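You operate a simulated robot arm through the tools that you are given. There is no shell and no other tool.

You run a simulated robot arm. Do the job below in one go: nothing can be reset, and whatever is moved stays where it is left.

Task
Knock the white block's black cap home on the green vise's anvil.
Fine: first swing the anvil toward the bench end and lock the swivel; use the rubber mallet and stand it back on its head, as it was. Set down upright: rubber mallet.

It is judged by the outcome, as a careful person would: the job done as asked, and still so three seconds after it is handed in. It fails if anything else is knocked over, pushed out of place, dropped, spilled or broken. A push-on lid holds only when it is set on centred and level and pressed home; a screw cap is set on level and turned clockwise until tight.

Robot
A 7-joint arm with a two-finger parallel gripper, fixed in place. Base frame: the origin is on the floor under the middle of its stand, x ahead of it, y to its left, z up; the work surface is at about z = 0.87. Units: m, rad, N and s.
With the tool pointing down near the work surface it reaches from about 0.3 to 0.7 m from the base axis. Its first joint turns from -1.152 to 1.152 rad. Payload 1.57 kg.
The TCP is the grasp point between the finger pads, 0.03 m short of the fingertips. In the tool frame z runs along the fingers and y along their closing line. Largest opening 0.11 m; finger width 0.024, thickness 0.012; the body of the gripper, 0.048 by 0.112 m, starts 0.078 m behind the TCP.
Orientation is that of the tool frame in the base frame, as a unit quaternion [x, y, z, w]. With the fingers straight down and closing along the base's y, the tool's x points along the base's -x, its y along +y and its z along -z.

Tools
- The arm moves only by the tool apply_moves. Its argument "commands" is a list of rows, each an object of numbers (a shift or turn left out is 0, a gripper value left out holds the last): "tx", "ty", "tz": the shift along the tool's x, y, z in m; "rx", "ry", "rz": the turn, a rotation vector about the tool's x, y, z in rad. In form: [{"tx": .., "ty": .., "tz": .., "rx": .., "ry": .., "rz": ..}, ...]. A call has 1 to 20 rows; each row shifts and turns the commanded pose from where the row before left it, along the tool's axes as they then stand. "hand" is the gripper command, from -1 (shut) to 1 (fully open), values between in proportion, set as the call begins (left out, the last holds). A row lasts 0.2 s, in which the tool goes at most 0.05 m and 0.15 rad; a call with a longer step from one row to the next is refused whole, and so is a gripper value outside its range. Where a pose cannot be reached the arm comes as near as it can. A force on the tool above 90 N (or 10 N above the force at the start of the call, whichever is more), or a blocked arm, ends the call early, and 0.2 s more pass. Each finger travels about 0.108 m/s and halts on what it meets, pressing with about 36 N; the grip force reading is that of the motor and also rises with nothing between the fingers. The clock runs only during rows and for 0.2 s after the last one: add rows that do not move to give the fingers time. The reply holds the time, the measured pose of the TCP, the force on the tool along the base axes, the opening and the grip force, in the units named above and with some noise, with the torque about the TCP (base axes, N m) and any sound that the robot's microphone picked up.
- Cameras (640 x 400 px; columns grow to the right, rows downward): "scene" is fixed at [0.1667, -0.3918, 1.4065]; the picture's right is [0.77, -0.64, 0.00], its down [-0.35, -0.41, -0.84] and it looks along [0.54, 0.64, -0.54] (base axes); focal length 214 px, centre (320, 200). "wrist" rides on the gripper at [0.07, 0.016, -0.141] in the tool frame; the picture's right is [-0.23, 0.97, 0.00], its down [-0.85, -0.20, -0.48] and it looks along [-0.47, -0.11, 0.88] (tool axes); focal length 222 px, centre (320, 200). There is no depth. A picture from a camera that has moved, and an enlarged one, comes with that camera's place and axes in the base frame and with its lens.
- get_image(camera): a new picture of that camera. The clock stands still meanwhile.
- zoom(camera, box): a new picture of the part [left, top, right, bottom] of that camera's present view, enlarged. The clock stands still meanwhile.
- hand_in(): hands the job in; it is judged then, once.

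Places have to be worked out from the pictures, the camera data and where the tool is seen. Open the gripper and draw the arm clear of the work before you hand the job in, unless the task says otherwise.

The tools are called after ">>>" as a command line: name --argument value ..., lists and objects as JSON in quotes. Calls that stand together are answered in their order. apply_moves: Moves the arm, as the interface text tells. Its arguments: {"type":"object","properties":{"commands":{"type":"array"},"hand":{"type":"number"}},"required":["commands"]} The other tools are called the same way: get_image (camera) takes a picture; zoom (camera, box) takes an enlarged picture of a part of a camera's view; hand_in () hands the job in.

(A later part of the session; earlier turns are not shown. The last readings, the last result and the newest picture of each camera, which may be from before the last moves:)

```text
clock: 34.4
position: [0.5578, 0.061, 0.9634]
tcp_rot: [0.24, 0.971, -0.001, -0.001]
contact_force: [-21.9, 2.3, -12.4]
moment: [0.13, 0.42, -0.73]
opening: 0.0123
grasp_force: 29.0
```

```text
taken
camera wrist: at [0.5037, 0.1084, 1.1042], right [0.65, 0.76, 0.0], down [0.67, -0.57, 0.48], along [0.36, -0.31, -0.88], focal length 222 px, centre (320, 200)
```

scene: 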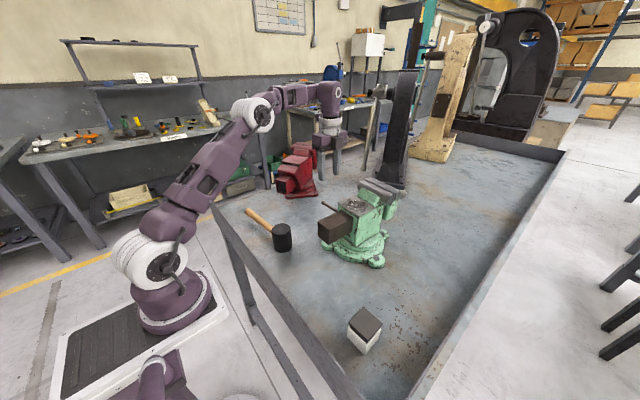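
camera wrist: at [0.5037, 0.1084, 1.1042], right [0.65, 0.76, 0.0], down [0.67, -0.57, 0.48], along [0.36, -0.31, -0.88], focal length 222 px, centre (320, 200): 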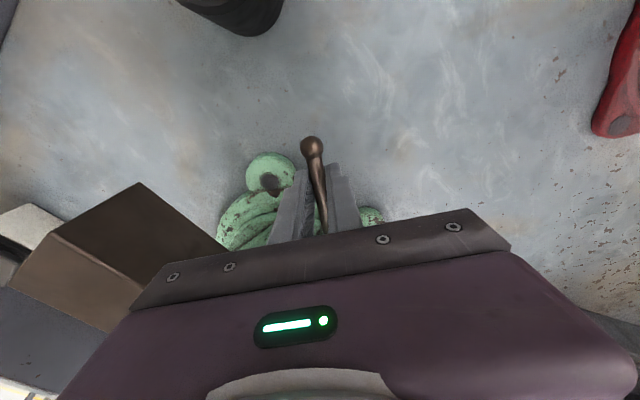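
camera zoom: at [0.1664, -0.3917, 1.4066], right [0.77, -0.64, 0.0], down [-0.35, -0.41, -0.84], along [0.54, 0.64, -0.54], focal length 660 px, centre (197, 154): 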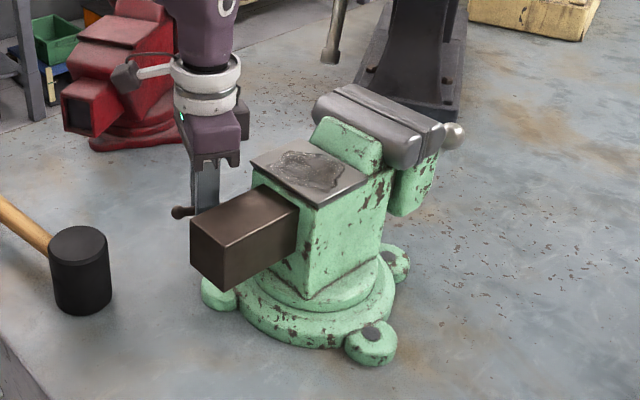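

Lever at about 152° with nothing blocking, and the gripper body clears the slide box by about 1.5 cm. I continue.

>>> apply_moves --commands '[{"ty": -0.0041, "tx": 0.0002, "rz": -0.05}, {"ty": -0.0041, "tx": 0.0002, "rz": -0.05}, {"ty": -0.0041, "tx": 0.0002, "rz": -0.05}, {"ty": -0.0041, "tx": 0.0002, "rz": -0.05}, {"ty": -0.0041, "tx": 0.0002, "rz": -0.05}, {}]' --hand -1

>>> zoom --camera "scene" --box '[290, 150, 430, 280]'

>>> get_image --camera "wrist"

```text
clock: 35.8
position: [0.5534, 0.0556, 0.9637]
tcp_rot: [0.115, 0.993, 0.01, 0.007]
contact_force: [19.2, 75.8, -0.6]
moment: [-0.42, -4.02, -3.31]
opening: 0.0194
grasp_force: 33.3
```

```text
3.08 times, centred on (360, 215) of scene
camera zoom: at [0.1672, -0.3897, 1.4071], right [0.77, -0.64, 0.0], down [-0.35, -0.41, -0.84], along [0.54, 0.64, -0.54], focal length 660 px, centre (197, 154)
```

zoom: 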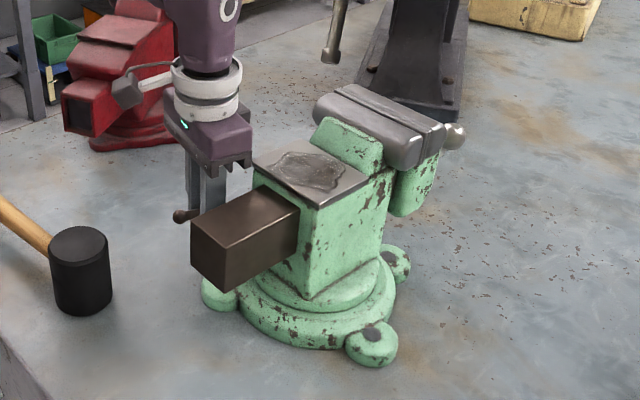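

```text
taken
camera wrist: at [0.4869, 0.0848, 1.1047], right [0.44, 0.9, 0.02], down [0.78, -0.4, 0.48], along [0.44, -0.2, -0.88], focal length 222 px, centre (320, 200)
```

wrist: 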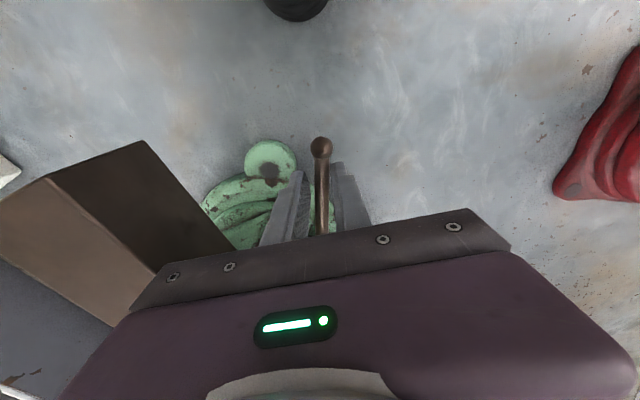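

The lever came up hard at about 65° (76 N), which should be the locked end. I relax the twist, open the fingers and check from above.

>>> apply_moves --commands '[{"ty": 0.003, "rz": 0.06}, {"ty": 0.003, "rz": 0.06}, {"ty": 0.003, "rz": 0.03}, {}]' --hand -1

>>> apply_moves --commands '[{}, {}, {}]' --hand -0.2

>>> apply_moves --commands '[{"tz": -0.04}, {"tz": -0.04}, {"tz": -0.05}, {"tz": -0.05}, {"tz": -0.05}, {}]' --hand -0.2

>>> get_image --camera "wrist"

>>> zoom --camera "scene" --box '[290, 150, 430, 280]'

```text
clock: 36.8
position: [0.553, 0.0561, 0.9616]
tcp_rot: [0.19, 0.982, 0.004, 0.001]
contact_force: [14.0, 47.8, 25.4]
moment: [0.75, -0.07, -0.72]
opening: 0.0131
grasp_force: 29.3
```

```text
clock: 37.6
position: [0.5524, 0.05, 0.9614]
tcp_rot: [0.191, 0.982, -0.001, 0.0]
contact_force: [-0.6, -0.1, 0.2]
moment: [0.04, 0.01, -0.04]
opening: 0.044
grasp_force: 0.0
```

```text
clock: 39.0
position: [0.5538, 0.0521, 1.1893]
tcp_rot: [0.191, 0.982, 0.0, -0.001]
contact_force: [1.0, 0.8, 0.2]
moment: [0.02, -0.01, -0.02]
opening: 0.0442
grasp_force: 0.1
```

```text
taken
camera wrist: at [0.4953, 0.0939, 1.3303], right [0.58, 0.82, 0.0], down [0.72, -0.5, 0.48], along [0.39, -0.28, -0.88], focal length 222 px, centre (320, 200)
```

wrist: 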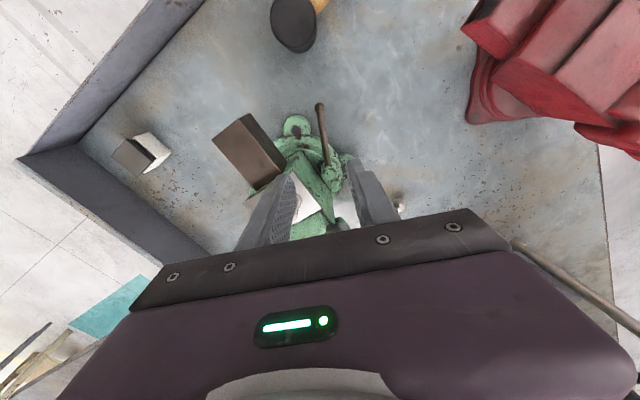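

```text
3.08 times, centred on (360, 215) of scene
camera zoom: at [0.1667, -0.3918, 1.4065], right [0.77, -0.64, 0.0], down [-0.35, -0.41, -0.84], along [0.54, 0.64, -0.54], focal length 660 px, centre (197, 154)
```

zoom: 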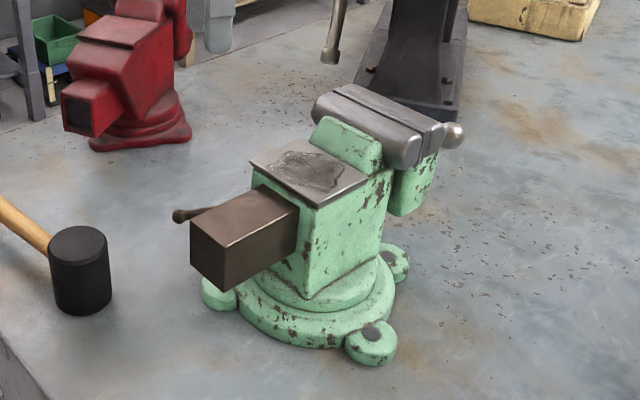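

The lever stays turned and the vise still faces -x. To confirm the lock I grip the slide box again and apply a small sideways test load.

>>> apply_moves --commands '[{"rz": -0.128}, {"rz": -0.128}, {"rz": -0.128}, {"tx": 0.02, "ty": -0.0325}, {"tx": 0.02, "ty": -0.0325}, {"tx": 0.019, "ty": -0.0326}, {"tz": 0.04}, {"tz": 0.04}, {}]' --hand 1

>>> get_image --camera "wrist"

```text
clock: 41.0
position: [0.4939, -0.0442, 1.1109]
tcp_rot: [0.0, 1.0, 0.001, 0.0]
contact_force: [-0.9, -0.3, -0.3]
moment: [-0.02, 0.01, -0.01]
opening: 0.1101
grasp_force: 0.1
```

```text
taken
camera wrist: at [0.4241, -0.0264, 1.2519], right [0.23, 0.97, 0.0], down [0.86, -0.2, 0.48], along [0.47, -0.11, -0.88], focal length 222 px, centre (320, 200)
```

wrist: 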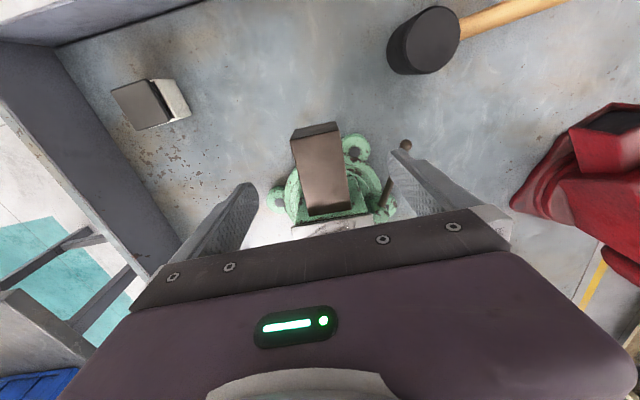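

The lever ball at about (0.527, 0.071) clears the +y finger, so I go down onto the box, close, and apply the test load.

>>> apply_moves --commands '[{"tz": 0.04}, {"tz": 0.04}, {"tz": 0.03}, {}]' --hand 1

>>> apply_moves --commands '[{}, {}, {}, {}]' --hand -1

>>> apply_moves --commands '[{"ty": -0.0015}, {"ty": -0.0015}, {"ty": -0.0015}, {}]' --hand -1

```text
clock: 42.0
position: [0.4945, -0.044, 0.9997]
tcp_rot: [0.001, 1.0, 0.0, 0.0]
contact_force: [0.4, -0.2, -0.2]
moment: [0.03, 0.02, 0.01]
opening: 0.1101
grasp_force: 0.1
```

```text
clock: 43.0
position: [0.4943, -0.0443, 1.0001]
tcp_rot: [0.001, 1.0, 0.0, 0.0]
contact_force: [0.3, -9.8, -6.9]
moment: [-0.29, -0.56, -0.73]
opening: 0.0527
grasp_force: 44.7
```

```text
clock: 44.0
position: [0.494, -0.045, 1.001]
tcp_rot: [-0.003, 1.0, 0.003, 0.001]
contact_force: [3.7, 48.8, -20.3]
moment: [-2.38, -0.55, -0.82]
opening: 0.0527
grasp_force: 45.2
```

At 49 N sideways the box did not move, where it had swung at under 20 N before, so the swivel is locked. I unload, release, and rise.

>>> apply_moves --commands '[{"ty": 0.002}, {"ty": 0.002}, {"ty": 0.0005}, {}]' --hand -1

>>> apply_moves --commands '[{}, {}, {}, {}]' --hand 1

>>> apply_moves --commands '[{"tz": -0.04}, {"tz": -0.05}, {"tz": -0.05}, {"tz": -0.05}, {}]' --hand 1

>>> get_image --camera "wrist"

>>> zoom --camera "wrist" --box '[90, 50, 410, 250]'

```text
clock: 45.0
position: [0.4944, -0.0447, 1.0022]
tcp_rot: [0.001, 1.0, 0.002, -0.001]
contact_force: [8.3, 28.3, -37.2]
moment: [-1.1, -0.09, -1.21]
opening: 0.0524
grasp_force: 45.3
```

```text
clock: 46.0
position: [0.4946, -0.0473, 1.0024]
tcp_rot: [0.0, 1.0, 0.0, 0.0]
contact_force: [-0.3, 0.2, -0.1]
moment: [0.01, -0.01, 0.0]
opening: 0.1099
grasp_force: 0.1
```

```text
clock: 47.2
position: [0.4958, -0.0465, 1.1916]
tcp_rot: [0.0, 1.0, 0.0, 0.001]
contact_force: [-0.5, 0.4, 0.3]
moment: [0.01, 0.01, 0.0]
opening: 0.1099
grasp_force: 0.0
```

```text
taken
camera wrist: at [0.4249, -0.0295, 1.3333], right [0.23, 0.97, 0.0], down [0.86, -0.2, 0.48], along [0.47, -0.11, -0.88], focal length 222 px, centre (320, 200)
```

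wrist: 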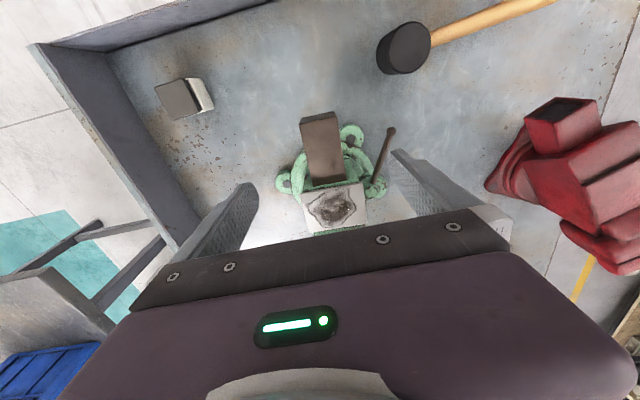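

```text
2.00 times, centred on (250, 150) of wrist
camera zoom: at [0.4249, -0.0295, 1.3333], right [0.23, 0.97, 0.0], down [0.86, -0.2, 0.48], along [0.47, -0.11, -0.88], focal length 444 px, centre (460, 300)
```

zoom: 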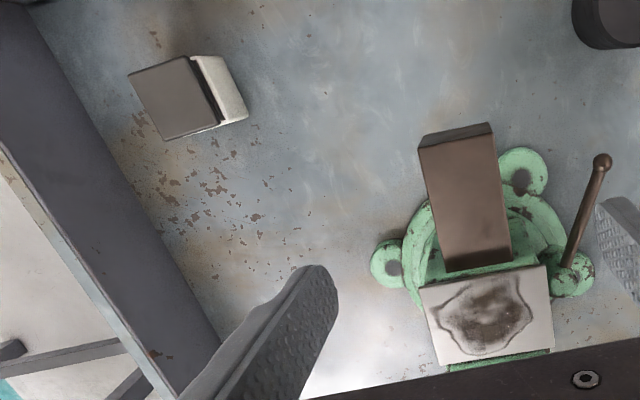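

The vise is locked. The anvil top spans x 0.570–0.642 and y -0.097 to -0.002, so its centre is about (0.606, -0.049). The block is at about (0.400, -0.266), nearly square with the axes, so I go above it for a closer look.

>>> apply_moves --commands '[{"tx": 0.016, "ty": -0.0366, "tz": 0.007}, {"tx": 0.016, "ty": -0.0366, "tz": 0.007}, {"tx": 0.016, "ty": -0.0366, "tz": 0.007}, {"tx": 0.016, "ty": -0.0366, "tz": 0.007}, {"tx": 0.016, "ty": -0.0366, "tz": 0.007}, {"tx": 0.016, "ty": -0.0366, "tz": 0.007}, {}]' --hand 1

>>> get_image --camera "wrist"

>>> zoom --camera "wrist" --box '[260, 80, 380, 180]'

>>> zoom --camera "scene" --box '[335, 295, 395, 365]'

```text
clock: 48.8
position: [0.4004, -0.2658, 1.1502]
tcp_rot: [0.0, 1.0, 0.001, 0.0]
contact_force: [-0.4, 0.1, -0.1]
moment: [0.02, 0.02, 0.01]
opening: 0.11
grasp_force: 0.1
```

```text
taken
camera wrist: at [0.3297, -0.2483, 1.2924], right [0.23, 0.97, 0.0], down [0.86, -0.2, 0.48], along [0.47, -0.11, -0.88], focal length 222 px, centre (320, 200)
```

wrist: 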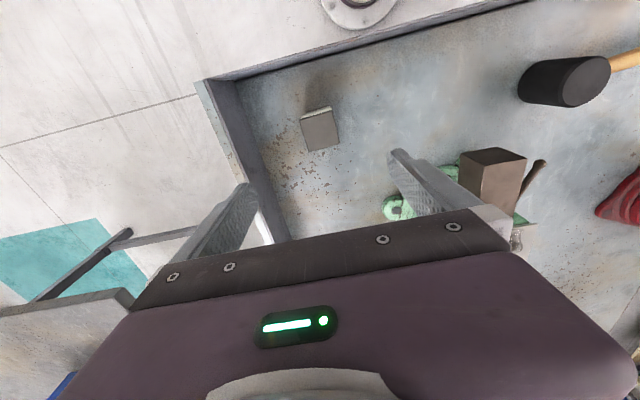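

```text
4.00 times, centred on (320, 130) of wrist
camera zoom: at [0.3297, -0.2483, 1.2924], right [0.23, 0.97, 0.0], down [0.86, -0.2, 0.48], along [0.47, -0.11, -0.88], focal length 888 px, centre (320, 480)
```

zoom: 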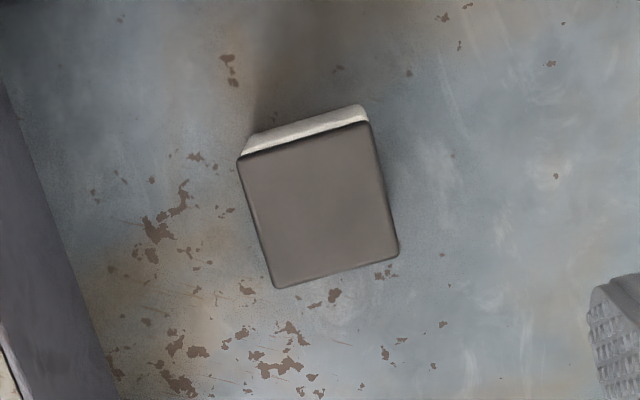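

```text
5.71 times, centred on (365, 330) of scene
camera zoom: at [0.1667, -0.3918, 1.4065], right [0.77, -0.64, 0.0], down [-0.35, -0.41, -0.84], along [0.54, 0.64, -0.54], focal length 1226 px, centre (63, -543)
```

zoom: 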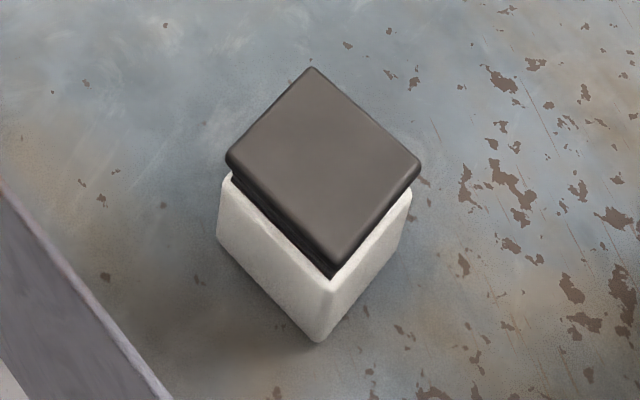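

Triangulation puts the cap top at about (0.402, -0.265, 0.93). The white body is about 38 mm tall and 53 mm square, and the cap plate stands about 1 cm proud on its plug. I lower with open fingers so the pads take only the white body low down.

>>> apply_moves --commands '[{"tx": -0.0015, "ty": 0.0008, "tz": 0.04}, {"tz": 0.04}, {"tz": 0.04}, {"tz": 0.04}, {"tz": 0.03}, {"tz": 0.03}, {"tz": 0.02}, {}]' --hand 1

>>> get_image --camera "wrist"

>>> zoom --camera "scene" --box '[315, 270, 415, 370]'

```text
clock: 50.6
position: [0.3992, -0.2641, 0.9081]
tcp_rot: [0.0, 1.0, 0.0, 0.001]
contact_force: [0.2, -0.2, 0.0]
moment: [0.0, 0.03, 0.02]
opening: 0.1099
grasp_force: 0.0
```

```text
taken
camera wrist: at [0.3291, -0.2478, 1.0507], right [0.23, 0.97, 0.0], down [0.86, -0.2, 0.48], along [0.47, -0.11, -0.88], focal length 222 px, centre (320, 200)
```

wrist: 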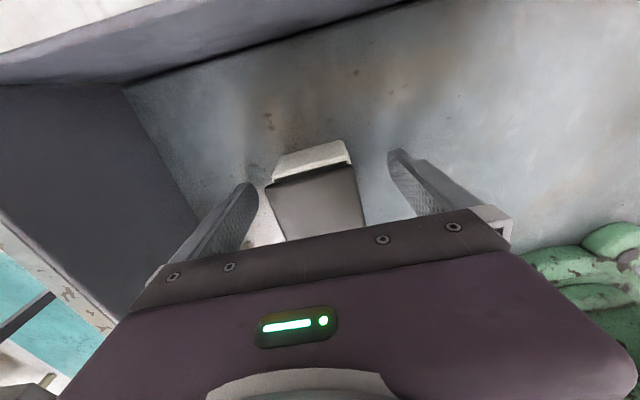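

```text
4.00 times, centred on (365, 320) of scene
camera zoom: at [0.1667, -0.3918, 1.4065], right [0.77, -0.64, 0.0], down [-0.35, -0.41, -0.84], along [0.54, 0.64, -0.54], focal length 858 px, centre (140, -280)
```

zoom: 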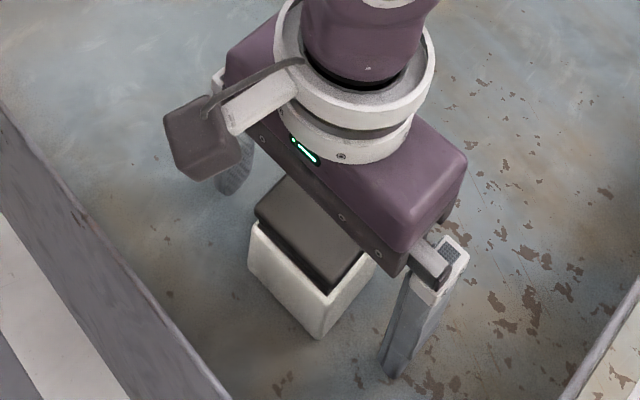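

The block is centred between the fingers. I lower 3 mm more and close.

>>> apply_moves --commands '[{"tz": 0.003, "tx": -0.002}, {}]' --hand 1

>>> apply_moves --commands '[{}, {}, {}, {}]' --hand -1

>>> zoom --camera "scene" --box '[315, 270, 415, 370]'

>>> zoom --camera "wrist" --box '[220, 110, 420, 235]'

```text
clock: 51.2
position: [0.402, -0.2636, 0.9058]
tcp_rot: [0.0, 1.0, 0.0, 0.0]
contact_force: [0.2, -0.5, 0.3]
moment: [0.02, 0.05, 0.03]
opening: 0.1101
grasp_force: 0.0
```

```text
clock: 52.2
position: [0.4013, -0.265, 0.9067]
tcp_rot: [0.0, 1.0, 0.001, 0.0]
contact_force: [0.5, 0.4, 2.2]
moment: [-0.02, 0.04, 0.02]
opening: 0.0542
grasp_force: 35.8
```

```text
4.00 times, centred on (365, 320) of scene
camera zoom: at [0.1667, -0.3918, 1.4065], right [0.77, -0.64, 0.0], down [-0.35, -0.41, -0.84], along [0.54, 0.64, -0.54], focal length 858 px, centre (140, -280)
```

zoom: 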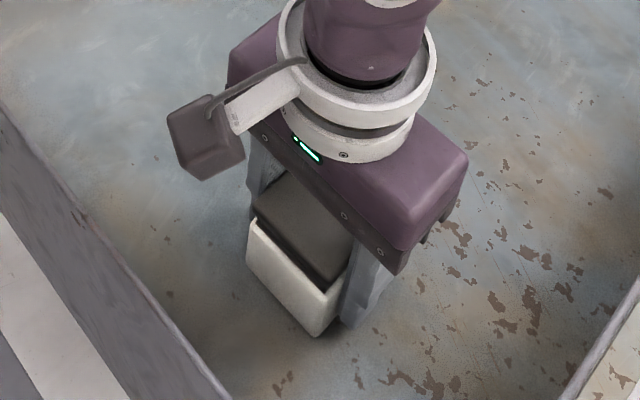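

```text
3.20 times, centred on (320, 172) of wrist
camera zoom: at [0.3318, -0.2473, 1.0482], right [0.23, 0.97, 0.0], down [0.86, -0.2, 0.48], along [0.47, -0.11, -0.88], focal length 711 px, centre (320, 288)
```

zoom: 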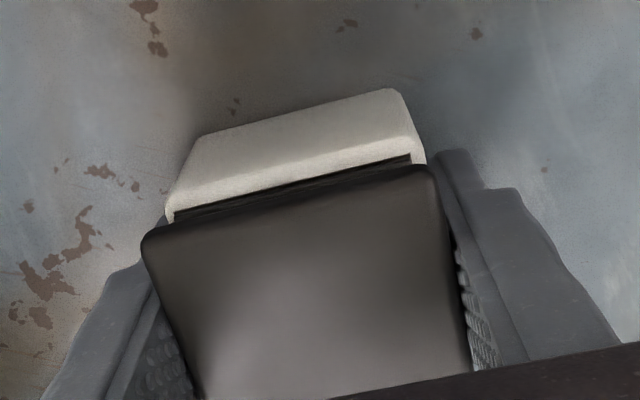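

The block is held at 0.054 m on the white body with the cap undisturbed. I lift it gently to z≈1.13.

>>> apply_moves --commands '[{"tz": -0.01}, {"tz": -0.02}, {"tz": -0.03}, {"tz": -0.03}, {"tz": -0.03}, {"tz": -0.03}, {"tz": -0.03}, {"tz": -0.03}, {"tz": -0.015}, {}]' --hand -1

>>> zoom --camera "wrist" --box '[220, 110, 420, 235]'

>>> get_image --camera "scene"

```text
clock: 54.4
position: [0.4017, -0.2651, 1.1323]
tcp_rot: [0.0, 1.0, -0.001, 0.0]
contact_force: [0.3, 0.4, -2.8]
moment: [-0.01, 0.02, -0.01]
opening: 0.0535
grasp_force: 36.3
```

```text
3.20 times, centred on (320, 172) of wrist
camera zoom: at [0.3322, -0.2485, 1.2742], right [0.23, 0.97, 0.0], down [0.86, -0.2, 0.48], along [0.47, -0.11, -0.88], focal length 711 px, centre (320, 288)
```

zoom: 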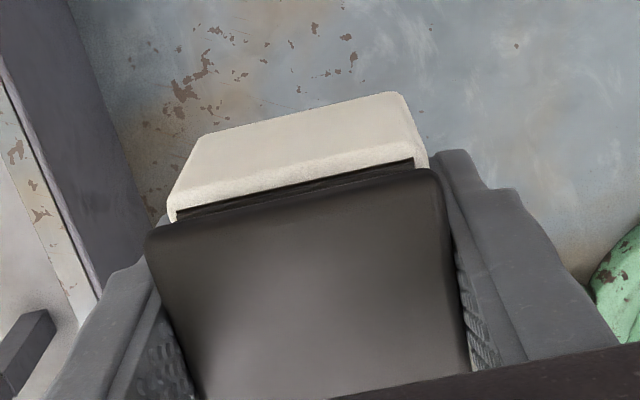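

```text
taken
```

scene: 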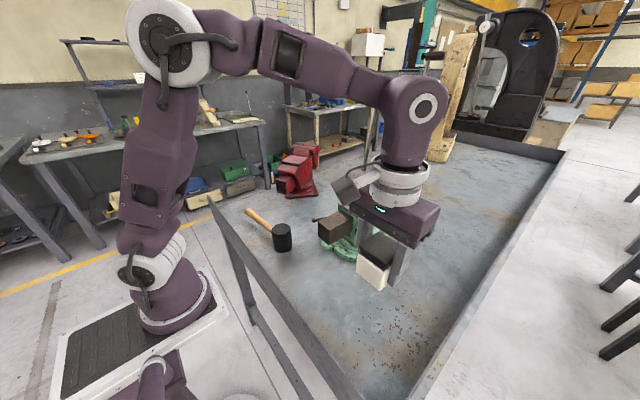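

Lifted cleanly with the cap on. I carry it over the slide box to above the anvil centre at (0.606, -0.049), ramping the speed.

>>> apply_moves --commands '[{"tx": -0.008, "ty": 0.0085}, {"tx": -0.016, "ty": 0.017}, {"tx": -0.022, "ty": 0.0235}, {"tx": -0.024, "ty": 0.025}, {"tx": -0.024, "ty": 0.025}, {"tx": -0.024, "ty": 0.025}, {"tx": -0.024, "ty": 0.025}, {"tx": -0.024, "ty": 0.025}, {"tx": -0.018, "ty": 0.02}, {"tx": -0.013, "ty": 0.014}, {"tx": -0.0073, "ty": 0.008}, {}]' --hand -1

>>> get_image --camera "wrist"

>>> zoom --camera "scene" --box '[290, 130, 430, 260]'

```text
clock: 57.0
position: [0.6057, -0.0481, 1.1324]
tcp_rot: [0.0, 1.0, 0.001, 0.0]
contact_force: [0.0, -1.1, -2.6]
moment: [-0.04, 0.01, -0.01]
opening: 0.0539
grasp_force: 36.0
```

```text
taken
camera wrist: at [0.536, -0.0315, 1.2733], right [0.23, 0.97, 0.0], down [0.86, -0.2, 0.48], along [0.47, -0.11, -0.88], focal length 222 px, centre (320, 200)
```

wrist: 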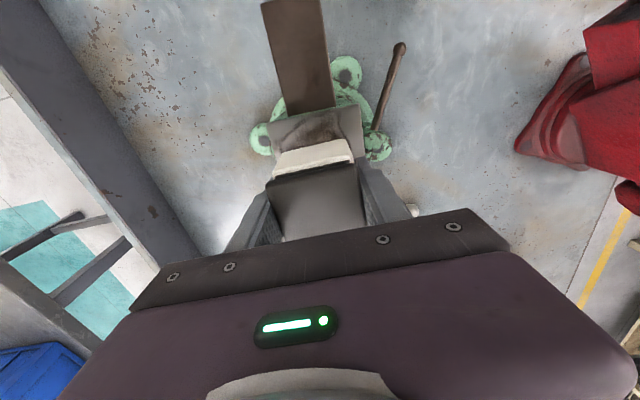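

```text
3.08 times, centred on (360, 195) of scene
camera zoom: at [0.1668, -0.3918, 1.4065], right [0.77, -0.64, 0.0], down [-0.35, -0.41, -0.84], along [0.54, 0.64, -0.54], focal length 660 px, centre (197, 215)
```

zoom: 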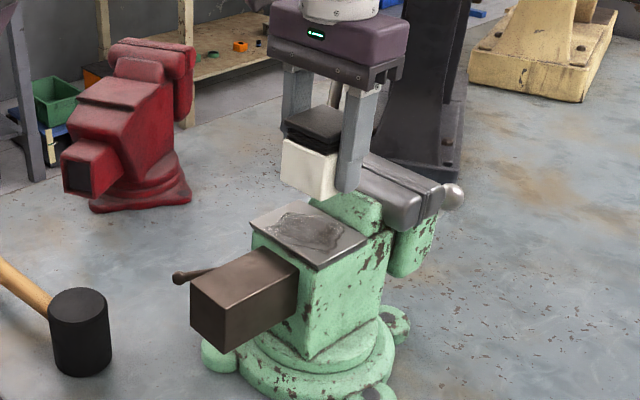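

The block is over the anvil. I shift 3 mm toward -x to stay clear of the rear hump and come down to just above contact.

>>> apply_moves --commands '[{"tx": 0.003, "tz": 0.012}, {"tz": 0.015}, {"tz": 0.015}, {"tz": 0.01}, {"tz": 0.005}, {}]' --hand -1

>>> zoom --camera "scene" --box '[320, 150, 400, 220]'

>>> zoom --camera "wrist" --box '[220, 90, 420, 225]'

```text
clock: 58.4
position: [0.6032, -0.0496, 1.0768]
tcp_rot: [0.001, 1.0, -0.001, 0.002]
contact_force: [4.3, -0.7, 31.9]
moment: [0.18, -0.17, -0.04]
opening: 0.0537
grasp_force: 36.3
```

```text
5.71 times, centred on (360, 185) of scene
camera zoom: at [0.1662, -0.3917, 1.4066], right [0.77, -0.64, 0.0], down [-0.35, -0.41, -0.84], along [0.54, 0.64, -0.54], focal length 1226 px, centre (91, 286)
```

zoom: 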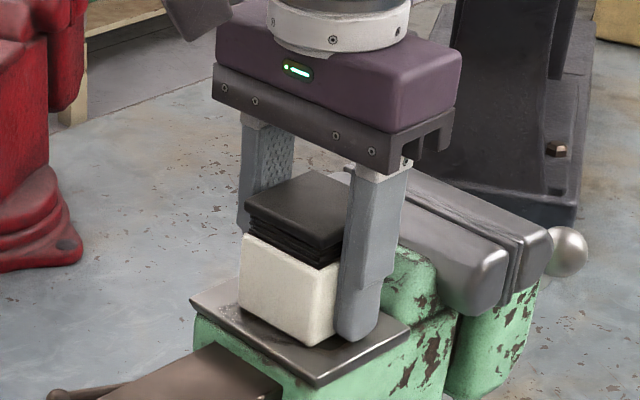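

```text
2.96 times, centred on (320, 158) of wrist
camera zoom: at [0.5321, -0.0323, 1.2177], right [0.23, 0.97, 0.0], down [0.85, -0.2, 0.48], along [0.47, -0.11, -0.88], focal length 658 px, centre (320, 326)
```

zoom: 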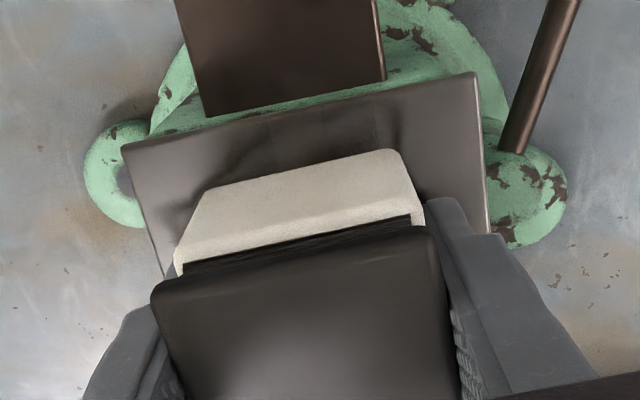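

Contact with the anvil (32 N up at z=1.077). I ease the pressure by about 2 mm before releasing.

>>> apply_moves --commands '[{"tz": -0.001}, {"tz": -0.001}, {}]' --hand -1

```text
clock: 59.2
position: [0.6022, -0.0489, 1.0766]
tcp_rot: [0.0, 1.0, 0.0, 0.0]
contact_force: [6.5, -2.2, 14.0]
moment: [-0.07, -0.7, -0.06]
opening: 0.0537
grasp_force: 36.5
```

Only 14 N remains. I release the block, then rise straight up.

>>> apply_moves --commands '[{"tz": -0.0005}, {}, {}, {}]' --hand 0.6

>>> apply_moves --commands '[{"tz": -0.02}, {"tz": -0.03}, {"tz": -0.04}, {"tz": -0.03}, {}]' --hand 0.6

>>> get_image --camera "wrist"

>>> zoom --camera "scene" --box '[320, 150, 400, 220]'

```text
clock: 60.2
position: [0.6021, -0.0497, 1.0778]
tcp_rot: [0.0, 1.0, 0.001, 0.0]
contact_force: [0.0, 0.7, -0.6]
moment: [0.05, -0.01, 0.03]
opening: 0.0881
grasp_force: 0.1
```

```text
clock: 61.4
position: [0.6011, -0.0495, 1.1961]
tcp_rot: [0.0, 1.0, 0.0, 0.0]
contact_force: [-0.7, 0.6, -0.4]
moment: [0.02, 0.0, 0.02]
opening: 0.0879
grasp_force: 0.0
```

```text
taken
camera wrist: at [0.5309, -0.0321, 1.3383], right [0.23, 0.97, 0.0], down [0.86, -0.2, 0.48], along [0.47, -0.11, -0.88], focal length 222 px, centre (320, 200)
```

wrist: 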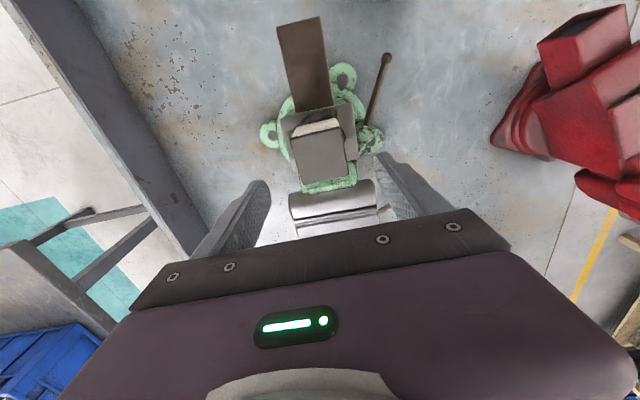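

```text
5.71 times, centred on (360, 185) of scene
camera zoom: at [0.1667, -0.3918, 1.4065], right [0.77, -0.64, 0.0], down [-0.35, -0.41, -0.84], along [0.54, 0.64, -0.54], focal length 1226 px, centre (91, 286)
```

zoom: 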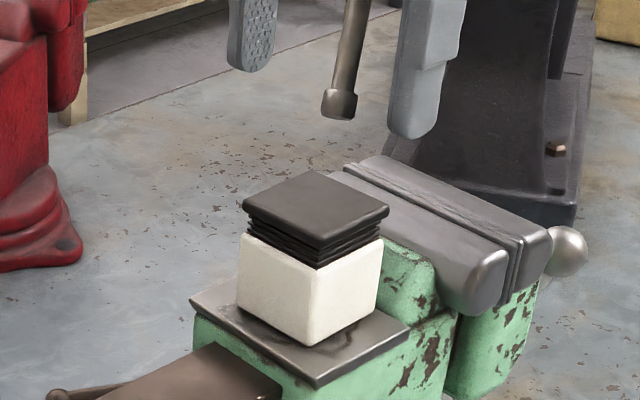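

The block stands on the anvil with its ribbed plug about 1 cm out. I zoom from above to fix the cap centre, and look at the mallet again before fetching it.

>>> zoom --camera "wrist" --box '[250, 90, 390, 210]'

>>> zoom --camera "scene" --box '[230, 195, 310, 260]'

```text
3.33 times, centred on (320, 150) of wrist
camera zoom: at [0.5309, -0.0321, 1.3383], right [0.23, 0.97, 0.0], down [0.86, -0.2, 0.48], along [0.47, -0.11, -0.88], focal length 740 px, centre (320, 367)
```

zoom: 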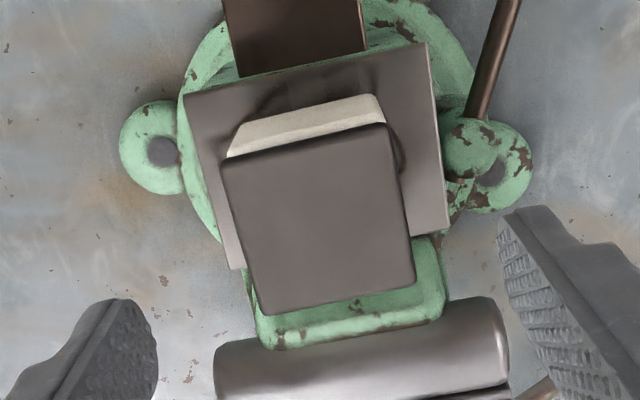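

```text
6.15 times, centred on (270, 228) of scene
camera zoom: at [0.1667, -0.3918, 1.4065], right [0.77, -0.64, 0.0], down [-0.35, -0.41, -0.84], along [0.54, 0.64, -0.54], focal length 1320 px, centre (628, 31)
```

zoom: 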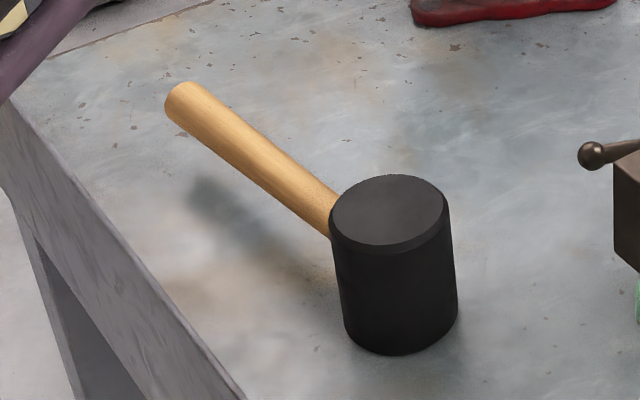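

The cap centre is at about (0.604, -0.049) with its top near z=1.10. I now move above the mallet head at about (0.417, 0.104), still unrotated, to measure it precisely.

>>> apply_moves --commands '[{"tx": 0.0307, "ty": 0.0256}, {"tx": 0.0307, "ty": 0.0256}, {"tx": 0.0307, "ty": 0.0256}, {"tx": 0.0307, "ty": 0.0256}, {"tx": 0.0307, "ty": 0.0256}, {"tx": 0.0307, "ty": 0.0256}, {}]' --hand 1

>>> get_image --camera "wrist"

>>> zoom --camera "wrist" --box '[260, 60, 460, 185]'

```text
clock: 63.0
position: [0.416, 0.1059, 1.1984]
tcp_rot: [0.0, 1.0, 0.0, 0.0]
contact_force: [0.1, 0.1, -0.1]
moment: [0.04, -0.02, -0.03]
opening: 0.1102
grasp_force: 0.0
```

```text
taken
camera wrist: at [0.3464, 0.1229, 1.3404], right [0.23, 0.97, 0.0], down [0.85, -0.2, 0.48], along [0.47, -0.11, -0.88], focal length 222 px, centre (320, 200)
```

wrist: 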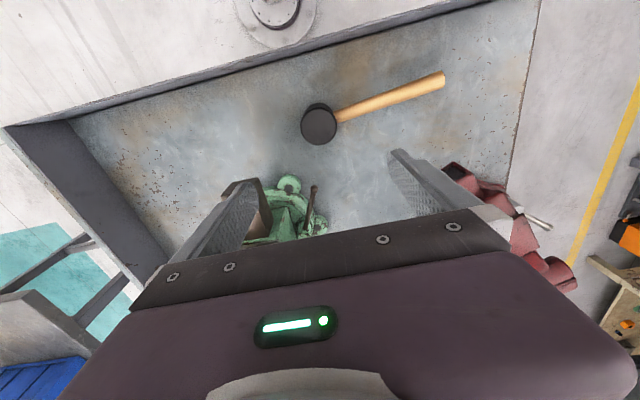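

```text
3.20 times, centred on (360, 122) of wrist
camera zoom: at [0.3464, 0.1229, 1.3404], right [0.23, 0.97, 0.0], down [0.85, -0.2, 0.48], along [0.47, -0.11, -0.88], focal length 711 px, centre (192, 448)
```

zoom: 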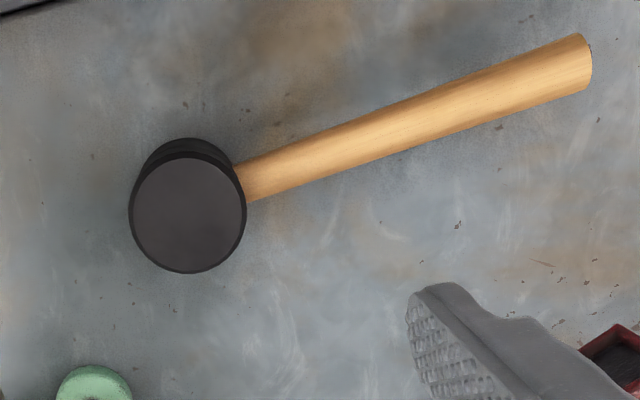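

The head is at about (0.416, 0.104), Ø≈0.062, with the handle pointing at 95.5°. I will grip the head across the handle, so I turn the tool 84.5° and come down to z≈1.06.

>>> apply_moves --commands '[{"tz": 0.012, "rz": 0.1341}, {"tz": 0.012, "rz": 0.1341}, {"tz": 0.012, "rz": 0.1341}, {"tz": 0.012, "rz": 0.1341}, {"tz": 0.012, "rz": 0.1341}, {"tz": 0.012, "rz": 0.1341}, {"tz": 0.012, "rz": 0.1341}, {"tz": 0.012, "rz": 0.1341}, {"tz": 0.012, "rz": 0.1341}, {"tz": 0.012, "rz": 0.1341}, {"tz": 0.012, "rz": 0.1341}, {}]' --hand 1

>>> get_image --camera "wrist"

>>> zoom --camera "scene" --box '[220, 160, 340, 270]'

```text
clock: 65.6
position: [0.4175, 0.1051, 1.0662]
tcp_rot: [0.673, 0.74, -0.001, 0.0]
contact_force: [-0.2, -0.1, -0.5]
moment: [0.03, 0.03, -0.02]
opening: 0.1101
grasp_force: 0.1
```

```text
taken
camera wrist: at [0.4283, 0.1764, 1.2077], right [0.99, -0.13, 0.0], down [-0.12, -0.87, 0.48], along [-0.06, -0.47, -0.88], focal length 222 px, centre (320, 200)
```

wrist: 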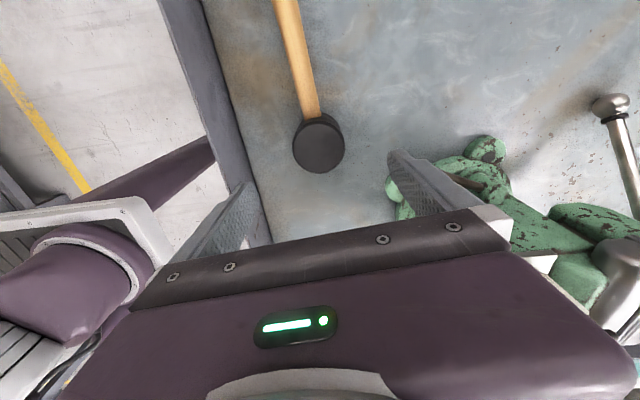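

```text
3.64 times, centred on (280, 215) of scene
camera zoom: at [0.1667, -0.3918, 1.4065], right [0.77, -0.64, 0.0], down [-0.35, -0.41, -0.84], along [0.54, 0.64, -0.54], focal length 780 px, centre (466, 146)
```

zoom: 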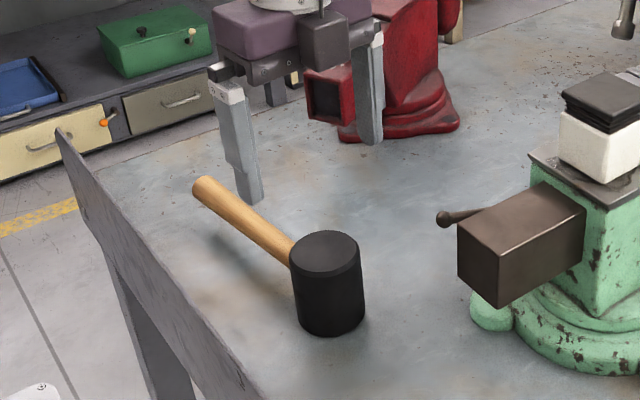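

From two overhead views the head centre is at about (0.4164, 0.106), top z≈0.952. I zoom once more to verify before going down.

>>> zoom --camera "wrist" --box '[260, 60, 380, 190]'

```text
3.08 times, centred on (320, 125) of wrist
camera zoom: at [0.4283, 0.1764, 1.2077], right [0.99, -0.13, 0.0], down [-0.12, -0.87, 0.48], along [-0.06, -0.47, -0.88], focal length 684 px, centre (320, 431)
```

zoom: 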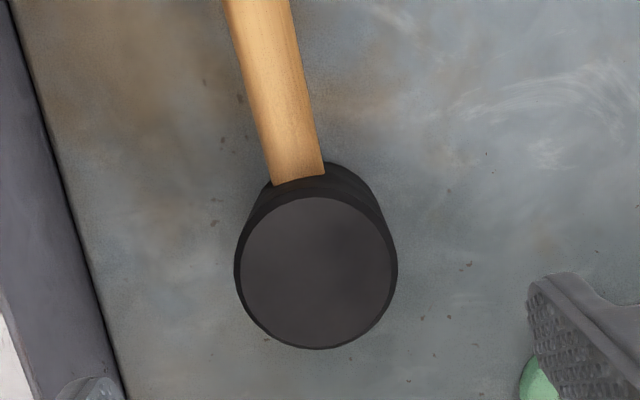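

Head centre confirmed at (0.417, 0.106), and the gripper is aligned within 1 mm. I lower to z≈0.907 with open fingers.

>>> apply_moves --commands '[{"tz": 0.04, "tx": 0.001}, {"tz": 0.04}, {"tz": 0.03}, {"tz": 0.03}, {"tz": 0.018}, {}]' --hand 1

>>> zoom --camera "scene" --box '[220, 180, 340, 270]'

>>> get_image --camera "wrist"

```text
clock: 67.0
position: [0.4179, 0.1046, 0.9058]
tcp_rot: [0.672, 0.74, 0.0, 0.0]
contact_force: [-0.7, -0.2, 0.2]
moment: [0.01, 0.02, -0.02]
opening: 0.11
grasp_force: 0.1
```

```text
4.44 times, centred on (280, 225) of scene
camera zoom: at [0.1667, -0.3918, 1.4065], right [0.77, -0.64, 0.0], down [-0.35, -0.41, -0.84], along [0.54, 0.64, -0.54], focal length 953 px, centre (498, 89)
```

zoom: 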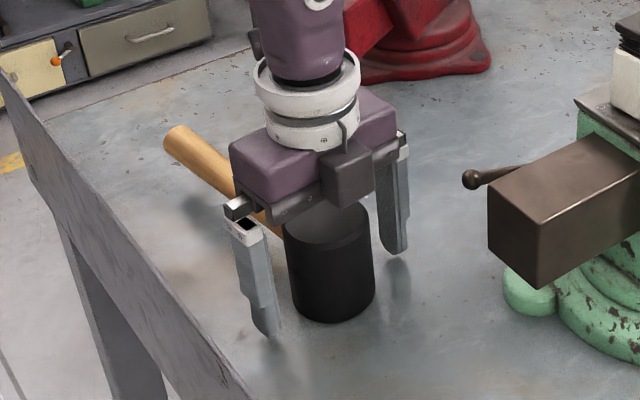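

```text
taken
camera wrist: at [0.4277, 0.1767, 1.0484], right [0.99, -0.13, 0.0], down [-0.12, -0.87, 0.48], along [-0.06, -0.47, -0.88], focal length 222 px, centre (320, 200)
```

wrist: 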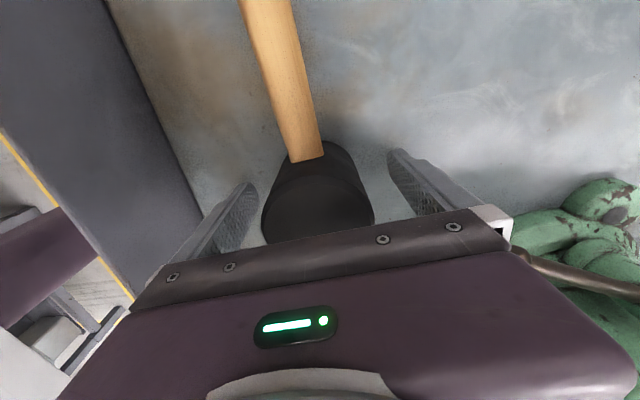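

The finger tips line up either side of the head through its middle. I close on it.

>>> apply_moves --commands '[{}, {}, {}, {}]' --hand -1

>>> zoom --camera "scene" --box '[220, 180, 340, 270]'

```text
clock: 68.0
position: [0.4183, 0.1048, 0.9073]
tcp_rot: [0.673, 0.74, 0.0, -0.001]
contact_force: [0.0, -0.1, -0.2]
moment: [-0.1, 0.0, 0.02]
opening: 0.0627
grasp_force: 36.1
```

```text
4.44 times, centred on (280, 225) of scene
camera zoom: at [0.1668, -0.3918, 1.4065], right [0.77, -0.64, 0.0], down [-0.35, -0.41, -0.84], along [0.54, 0.64, -0.54], focal length 953 px, centre (498, 89)
```

zoom: 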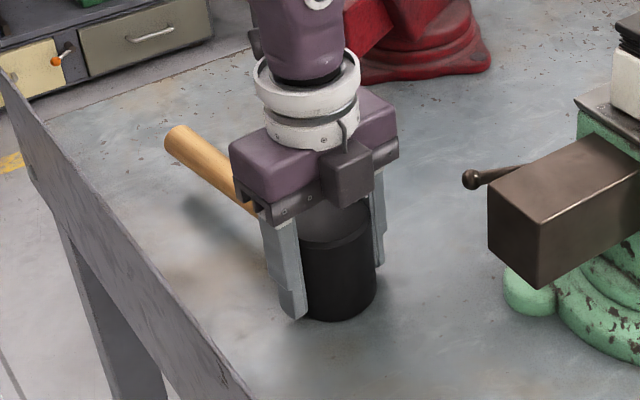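

The head is held at 0.0627. I note the return pose: (0.418, 0.105, 0.907) at 84.6°. I lift slowly and check for droop.

>>> apply_moves --commands '[{"tz": -0.01}, {"tz": -0.015}, {"tz": -0.02}, {"tz": -0.025}, {"tz": -0.03}, {"tz": -0.03}, {"tz": -0.03}, {"tz": -0.03}, {"tz": -0.03}, {"tz": -0.03}, {"tz": -0.02}, {"tz": -0.01}, {}]' --hand -1

>>> get_image --camera "scene"

>>> get_image --camera "wrist"

```text
clock: 70.8
position: [0.4179, 0.1049, 1.1886]
tcp_rot: [0.673, 0.74, 0.0, -0.001]
contact_force: [-1.2, -0.4, -4.3]
moment: [-0.12, -0.02, 0.02]
opening: 0.0623
grasp_force: 36.4
```

```text
taken
```

scene: 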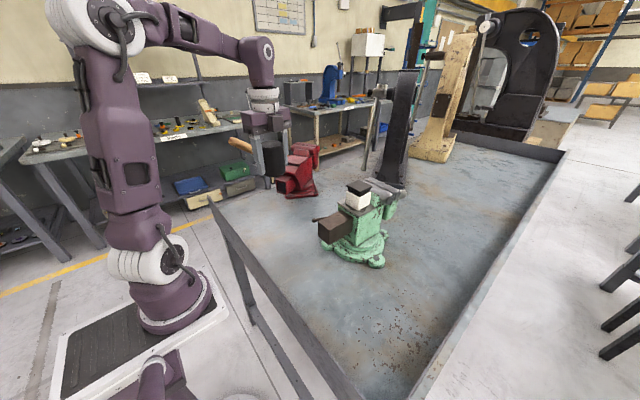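

```text
taken
camera wrist: at [0.4279, 0.1778, 1.3303], right [0.99, -0.13, 0.0], down [-0.12, -0.87, 0.48], along [-0.06, -0.47, -0.88], focal length 222 px, centre (320, 200)
```

wrist: 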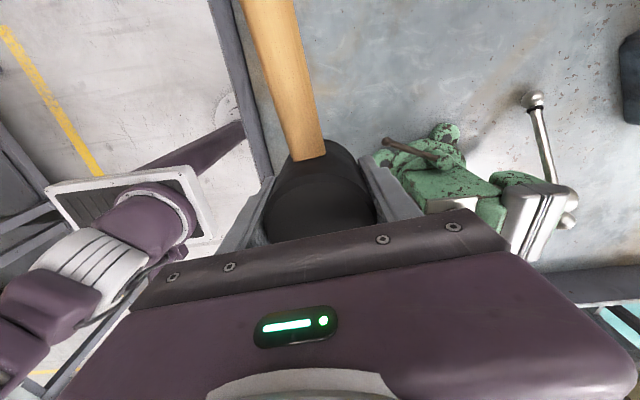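

The mallet is lifted (about 4.3 N) and looks unchanged in the fingers. I zoom in to confirm it hangs level.

>>> zoom --camera "scene" --box '[210, 90, 330, 200]'

```text
3.64 times, centred on (270, 145) of scene
camera zoom: at [0.1668, -0.3918, 1.4065], right [0.77, -0.64, 0.0], down [-0.35, -0.41, -0.84], along [0.54, 0.64, -0.54], focal length 780 px, centre (502, 400)
```

zoom: 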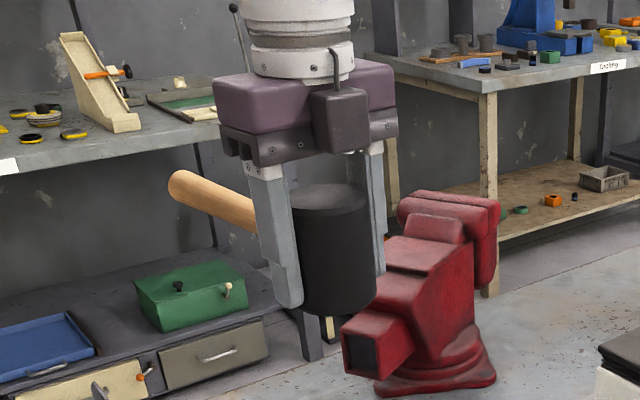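

It hangs level with its face at fingertip height. I carry it over the cap at (0.604, -0.049), staying at z≈1.19 above the jaws.

>>> apply_moves --commands '[{"tx": -0.00683, "ty": 0.00683}, {"tx": -0.01366, "ty": 0.01366}, {"tx": -0.01879, "ty": 0.01879}, {"tx": -0.0222, "ty": 0.0222}, {"tx": -0.0239, "ty": 0.0239}, {"tx": -0.0239, "ty": 0.0239}, {"tx": -0.0222, "ty": 0.0222}, {"tx": -0.01879, "ty": 0.01879}, {"tx": -0.01366, "ty": 0.01366}, {"tx": -0.00683, "ty": 0.00683}, {}]' --hand -1

>>> zoom --camera "scene" --box '[310, 120, 410, 220]'

>>> get_image --camera "wrist"

```text
clock: 73.2
position: [0.6053, -0.0492, 1.1877]
tcp_rot: [0.672, 0.74, 0.0, 0.0]
contact_force: [-0.4, -0.4, -4.1]
moment: [-0.09, -0.03, 0.0]
opening: 0.0625
grasp_force: 36.0
```

```text
4.00 times, centred on (360, 170) of scene
camera zoom: at [0.1668, -0.3918, 1.4065], right [0.77, -0.64, 0.0], down [-0.35, -0.41, -0.84], along [0.54, 0.64, -0.54], focal length 858 px, centre (160, 320)
```

zoom: 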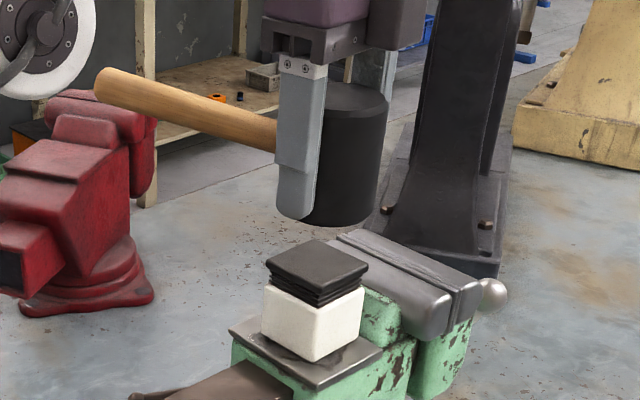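

```text
taken
camera wrist: at [0.6151, 0.0231, 1.3293], right [0.99, -0.13, 0.0], down [-0.12, -0.87, 0.48], along [-0.06, -0.47, -0.88], focal length 222 px, centre (320, 200)
```

wrist: 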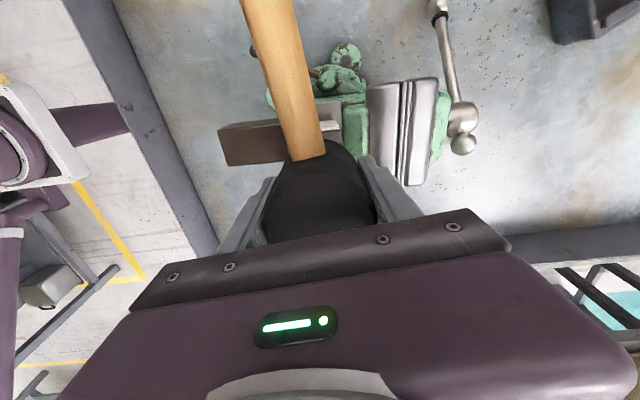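

The head is over the cap within 2–3 mm in both views. I lower gently to find first contact with the cap and check that the faces meet flat.

>>> apply_moves --commands '[{"tz": 0.015}, {"tz": 0.015}, {"tz": 0.008}, {"tz": 0.003}, {}]' --hand -1

>>> zoom --camera "scene" --box '[310, 130, 410, 220]'

```text
clock: 74.4
position: [0.605, -0.0497, 1.1475]
tcp_rot: [0.672, 0.74, 0.0, 0.001]
contact_force: [2.9, 0.3, 14.0]
moment: [0.23, 0.16, -0.01]
opening: 0.0627
grasp_force: 36.7
```

```text
4.44 times, centred on (360, 175) of scene
camera zoom: at [0.1666, -0.3918, 1.4065], right [0.77, -0.64, 0.0], down [-0.35, -0.41, -0.84], along [0.54, 0.64, -0.54], focal length 953 px, centre (142, 311)
```

zoom: 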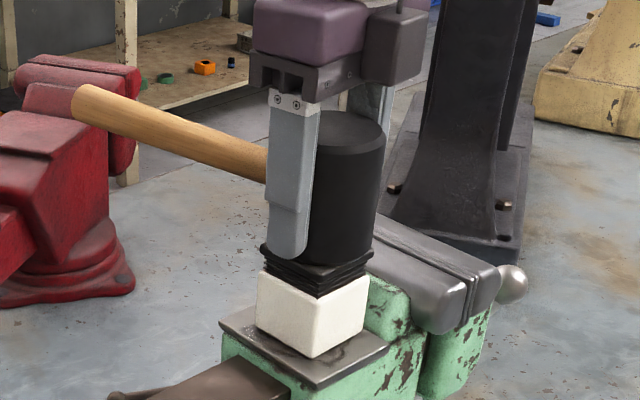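

First contact is at TCP z≈1.148 (about 18 N), flat and level, so the cap top is near z=1.11. I back off 4 cm and give the first knock straight down.

>>> apply_moves --commands '[{"tz": -0.015}, {"tz": -0.025}, {}, {}]' --hand -1

>>> apply_moves --commands '[{"tz": 0.048}, {}]' --hand -1

>>> zoom --camera "scene" --box '[310, 130, 410, 220]'

```text
clock: 75.4
position: [0.6053, -0.0494, 1.1853]
tcp_rot: [0.672, 0.74, 0.0, 0.0]
contact_force: [-0.1, -0.3, -4.0]
moment: [-0.08, -0.01, 0.03]
opening: 0.0626
grasp_force: 36.0
```

```text
clock: 76.0
position: [0.6037, -0.0494, 1.1416]
tcp_rot: [0.673, 0.74, 0.002, 0.005]
contact_force: [3.0, 2.2, 56.1]
moment: [-0.04, 0.89, -0.03]
opening: 0.0626
grasp_force: 36.6
```

```text
4.44 times, centred on (360, 175) of scene
camera zoom: at [0.1659, -0.3917, 1.4067], right [0.77, -0.64, 0.0], down [-0.35, -0.41, -0.84], along [0.54, 0.64, -0.54], focal length 953 px, centre (142, 311)
```

zoom: 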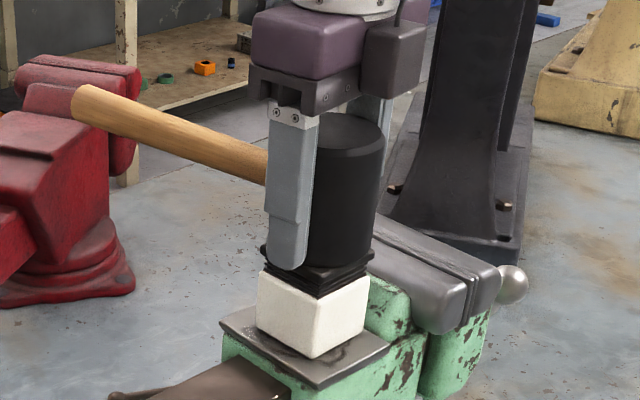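

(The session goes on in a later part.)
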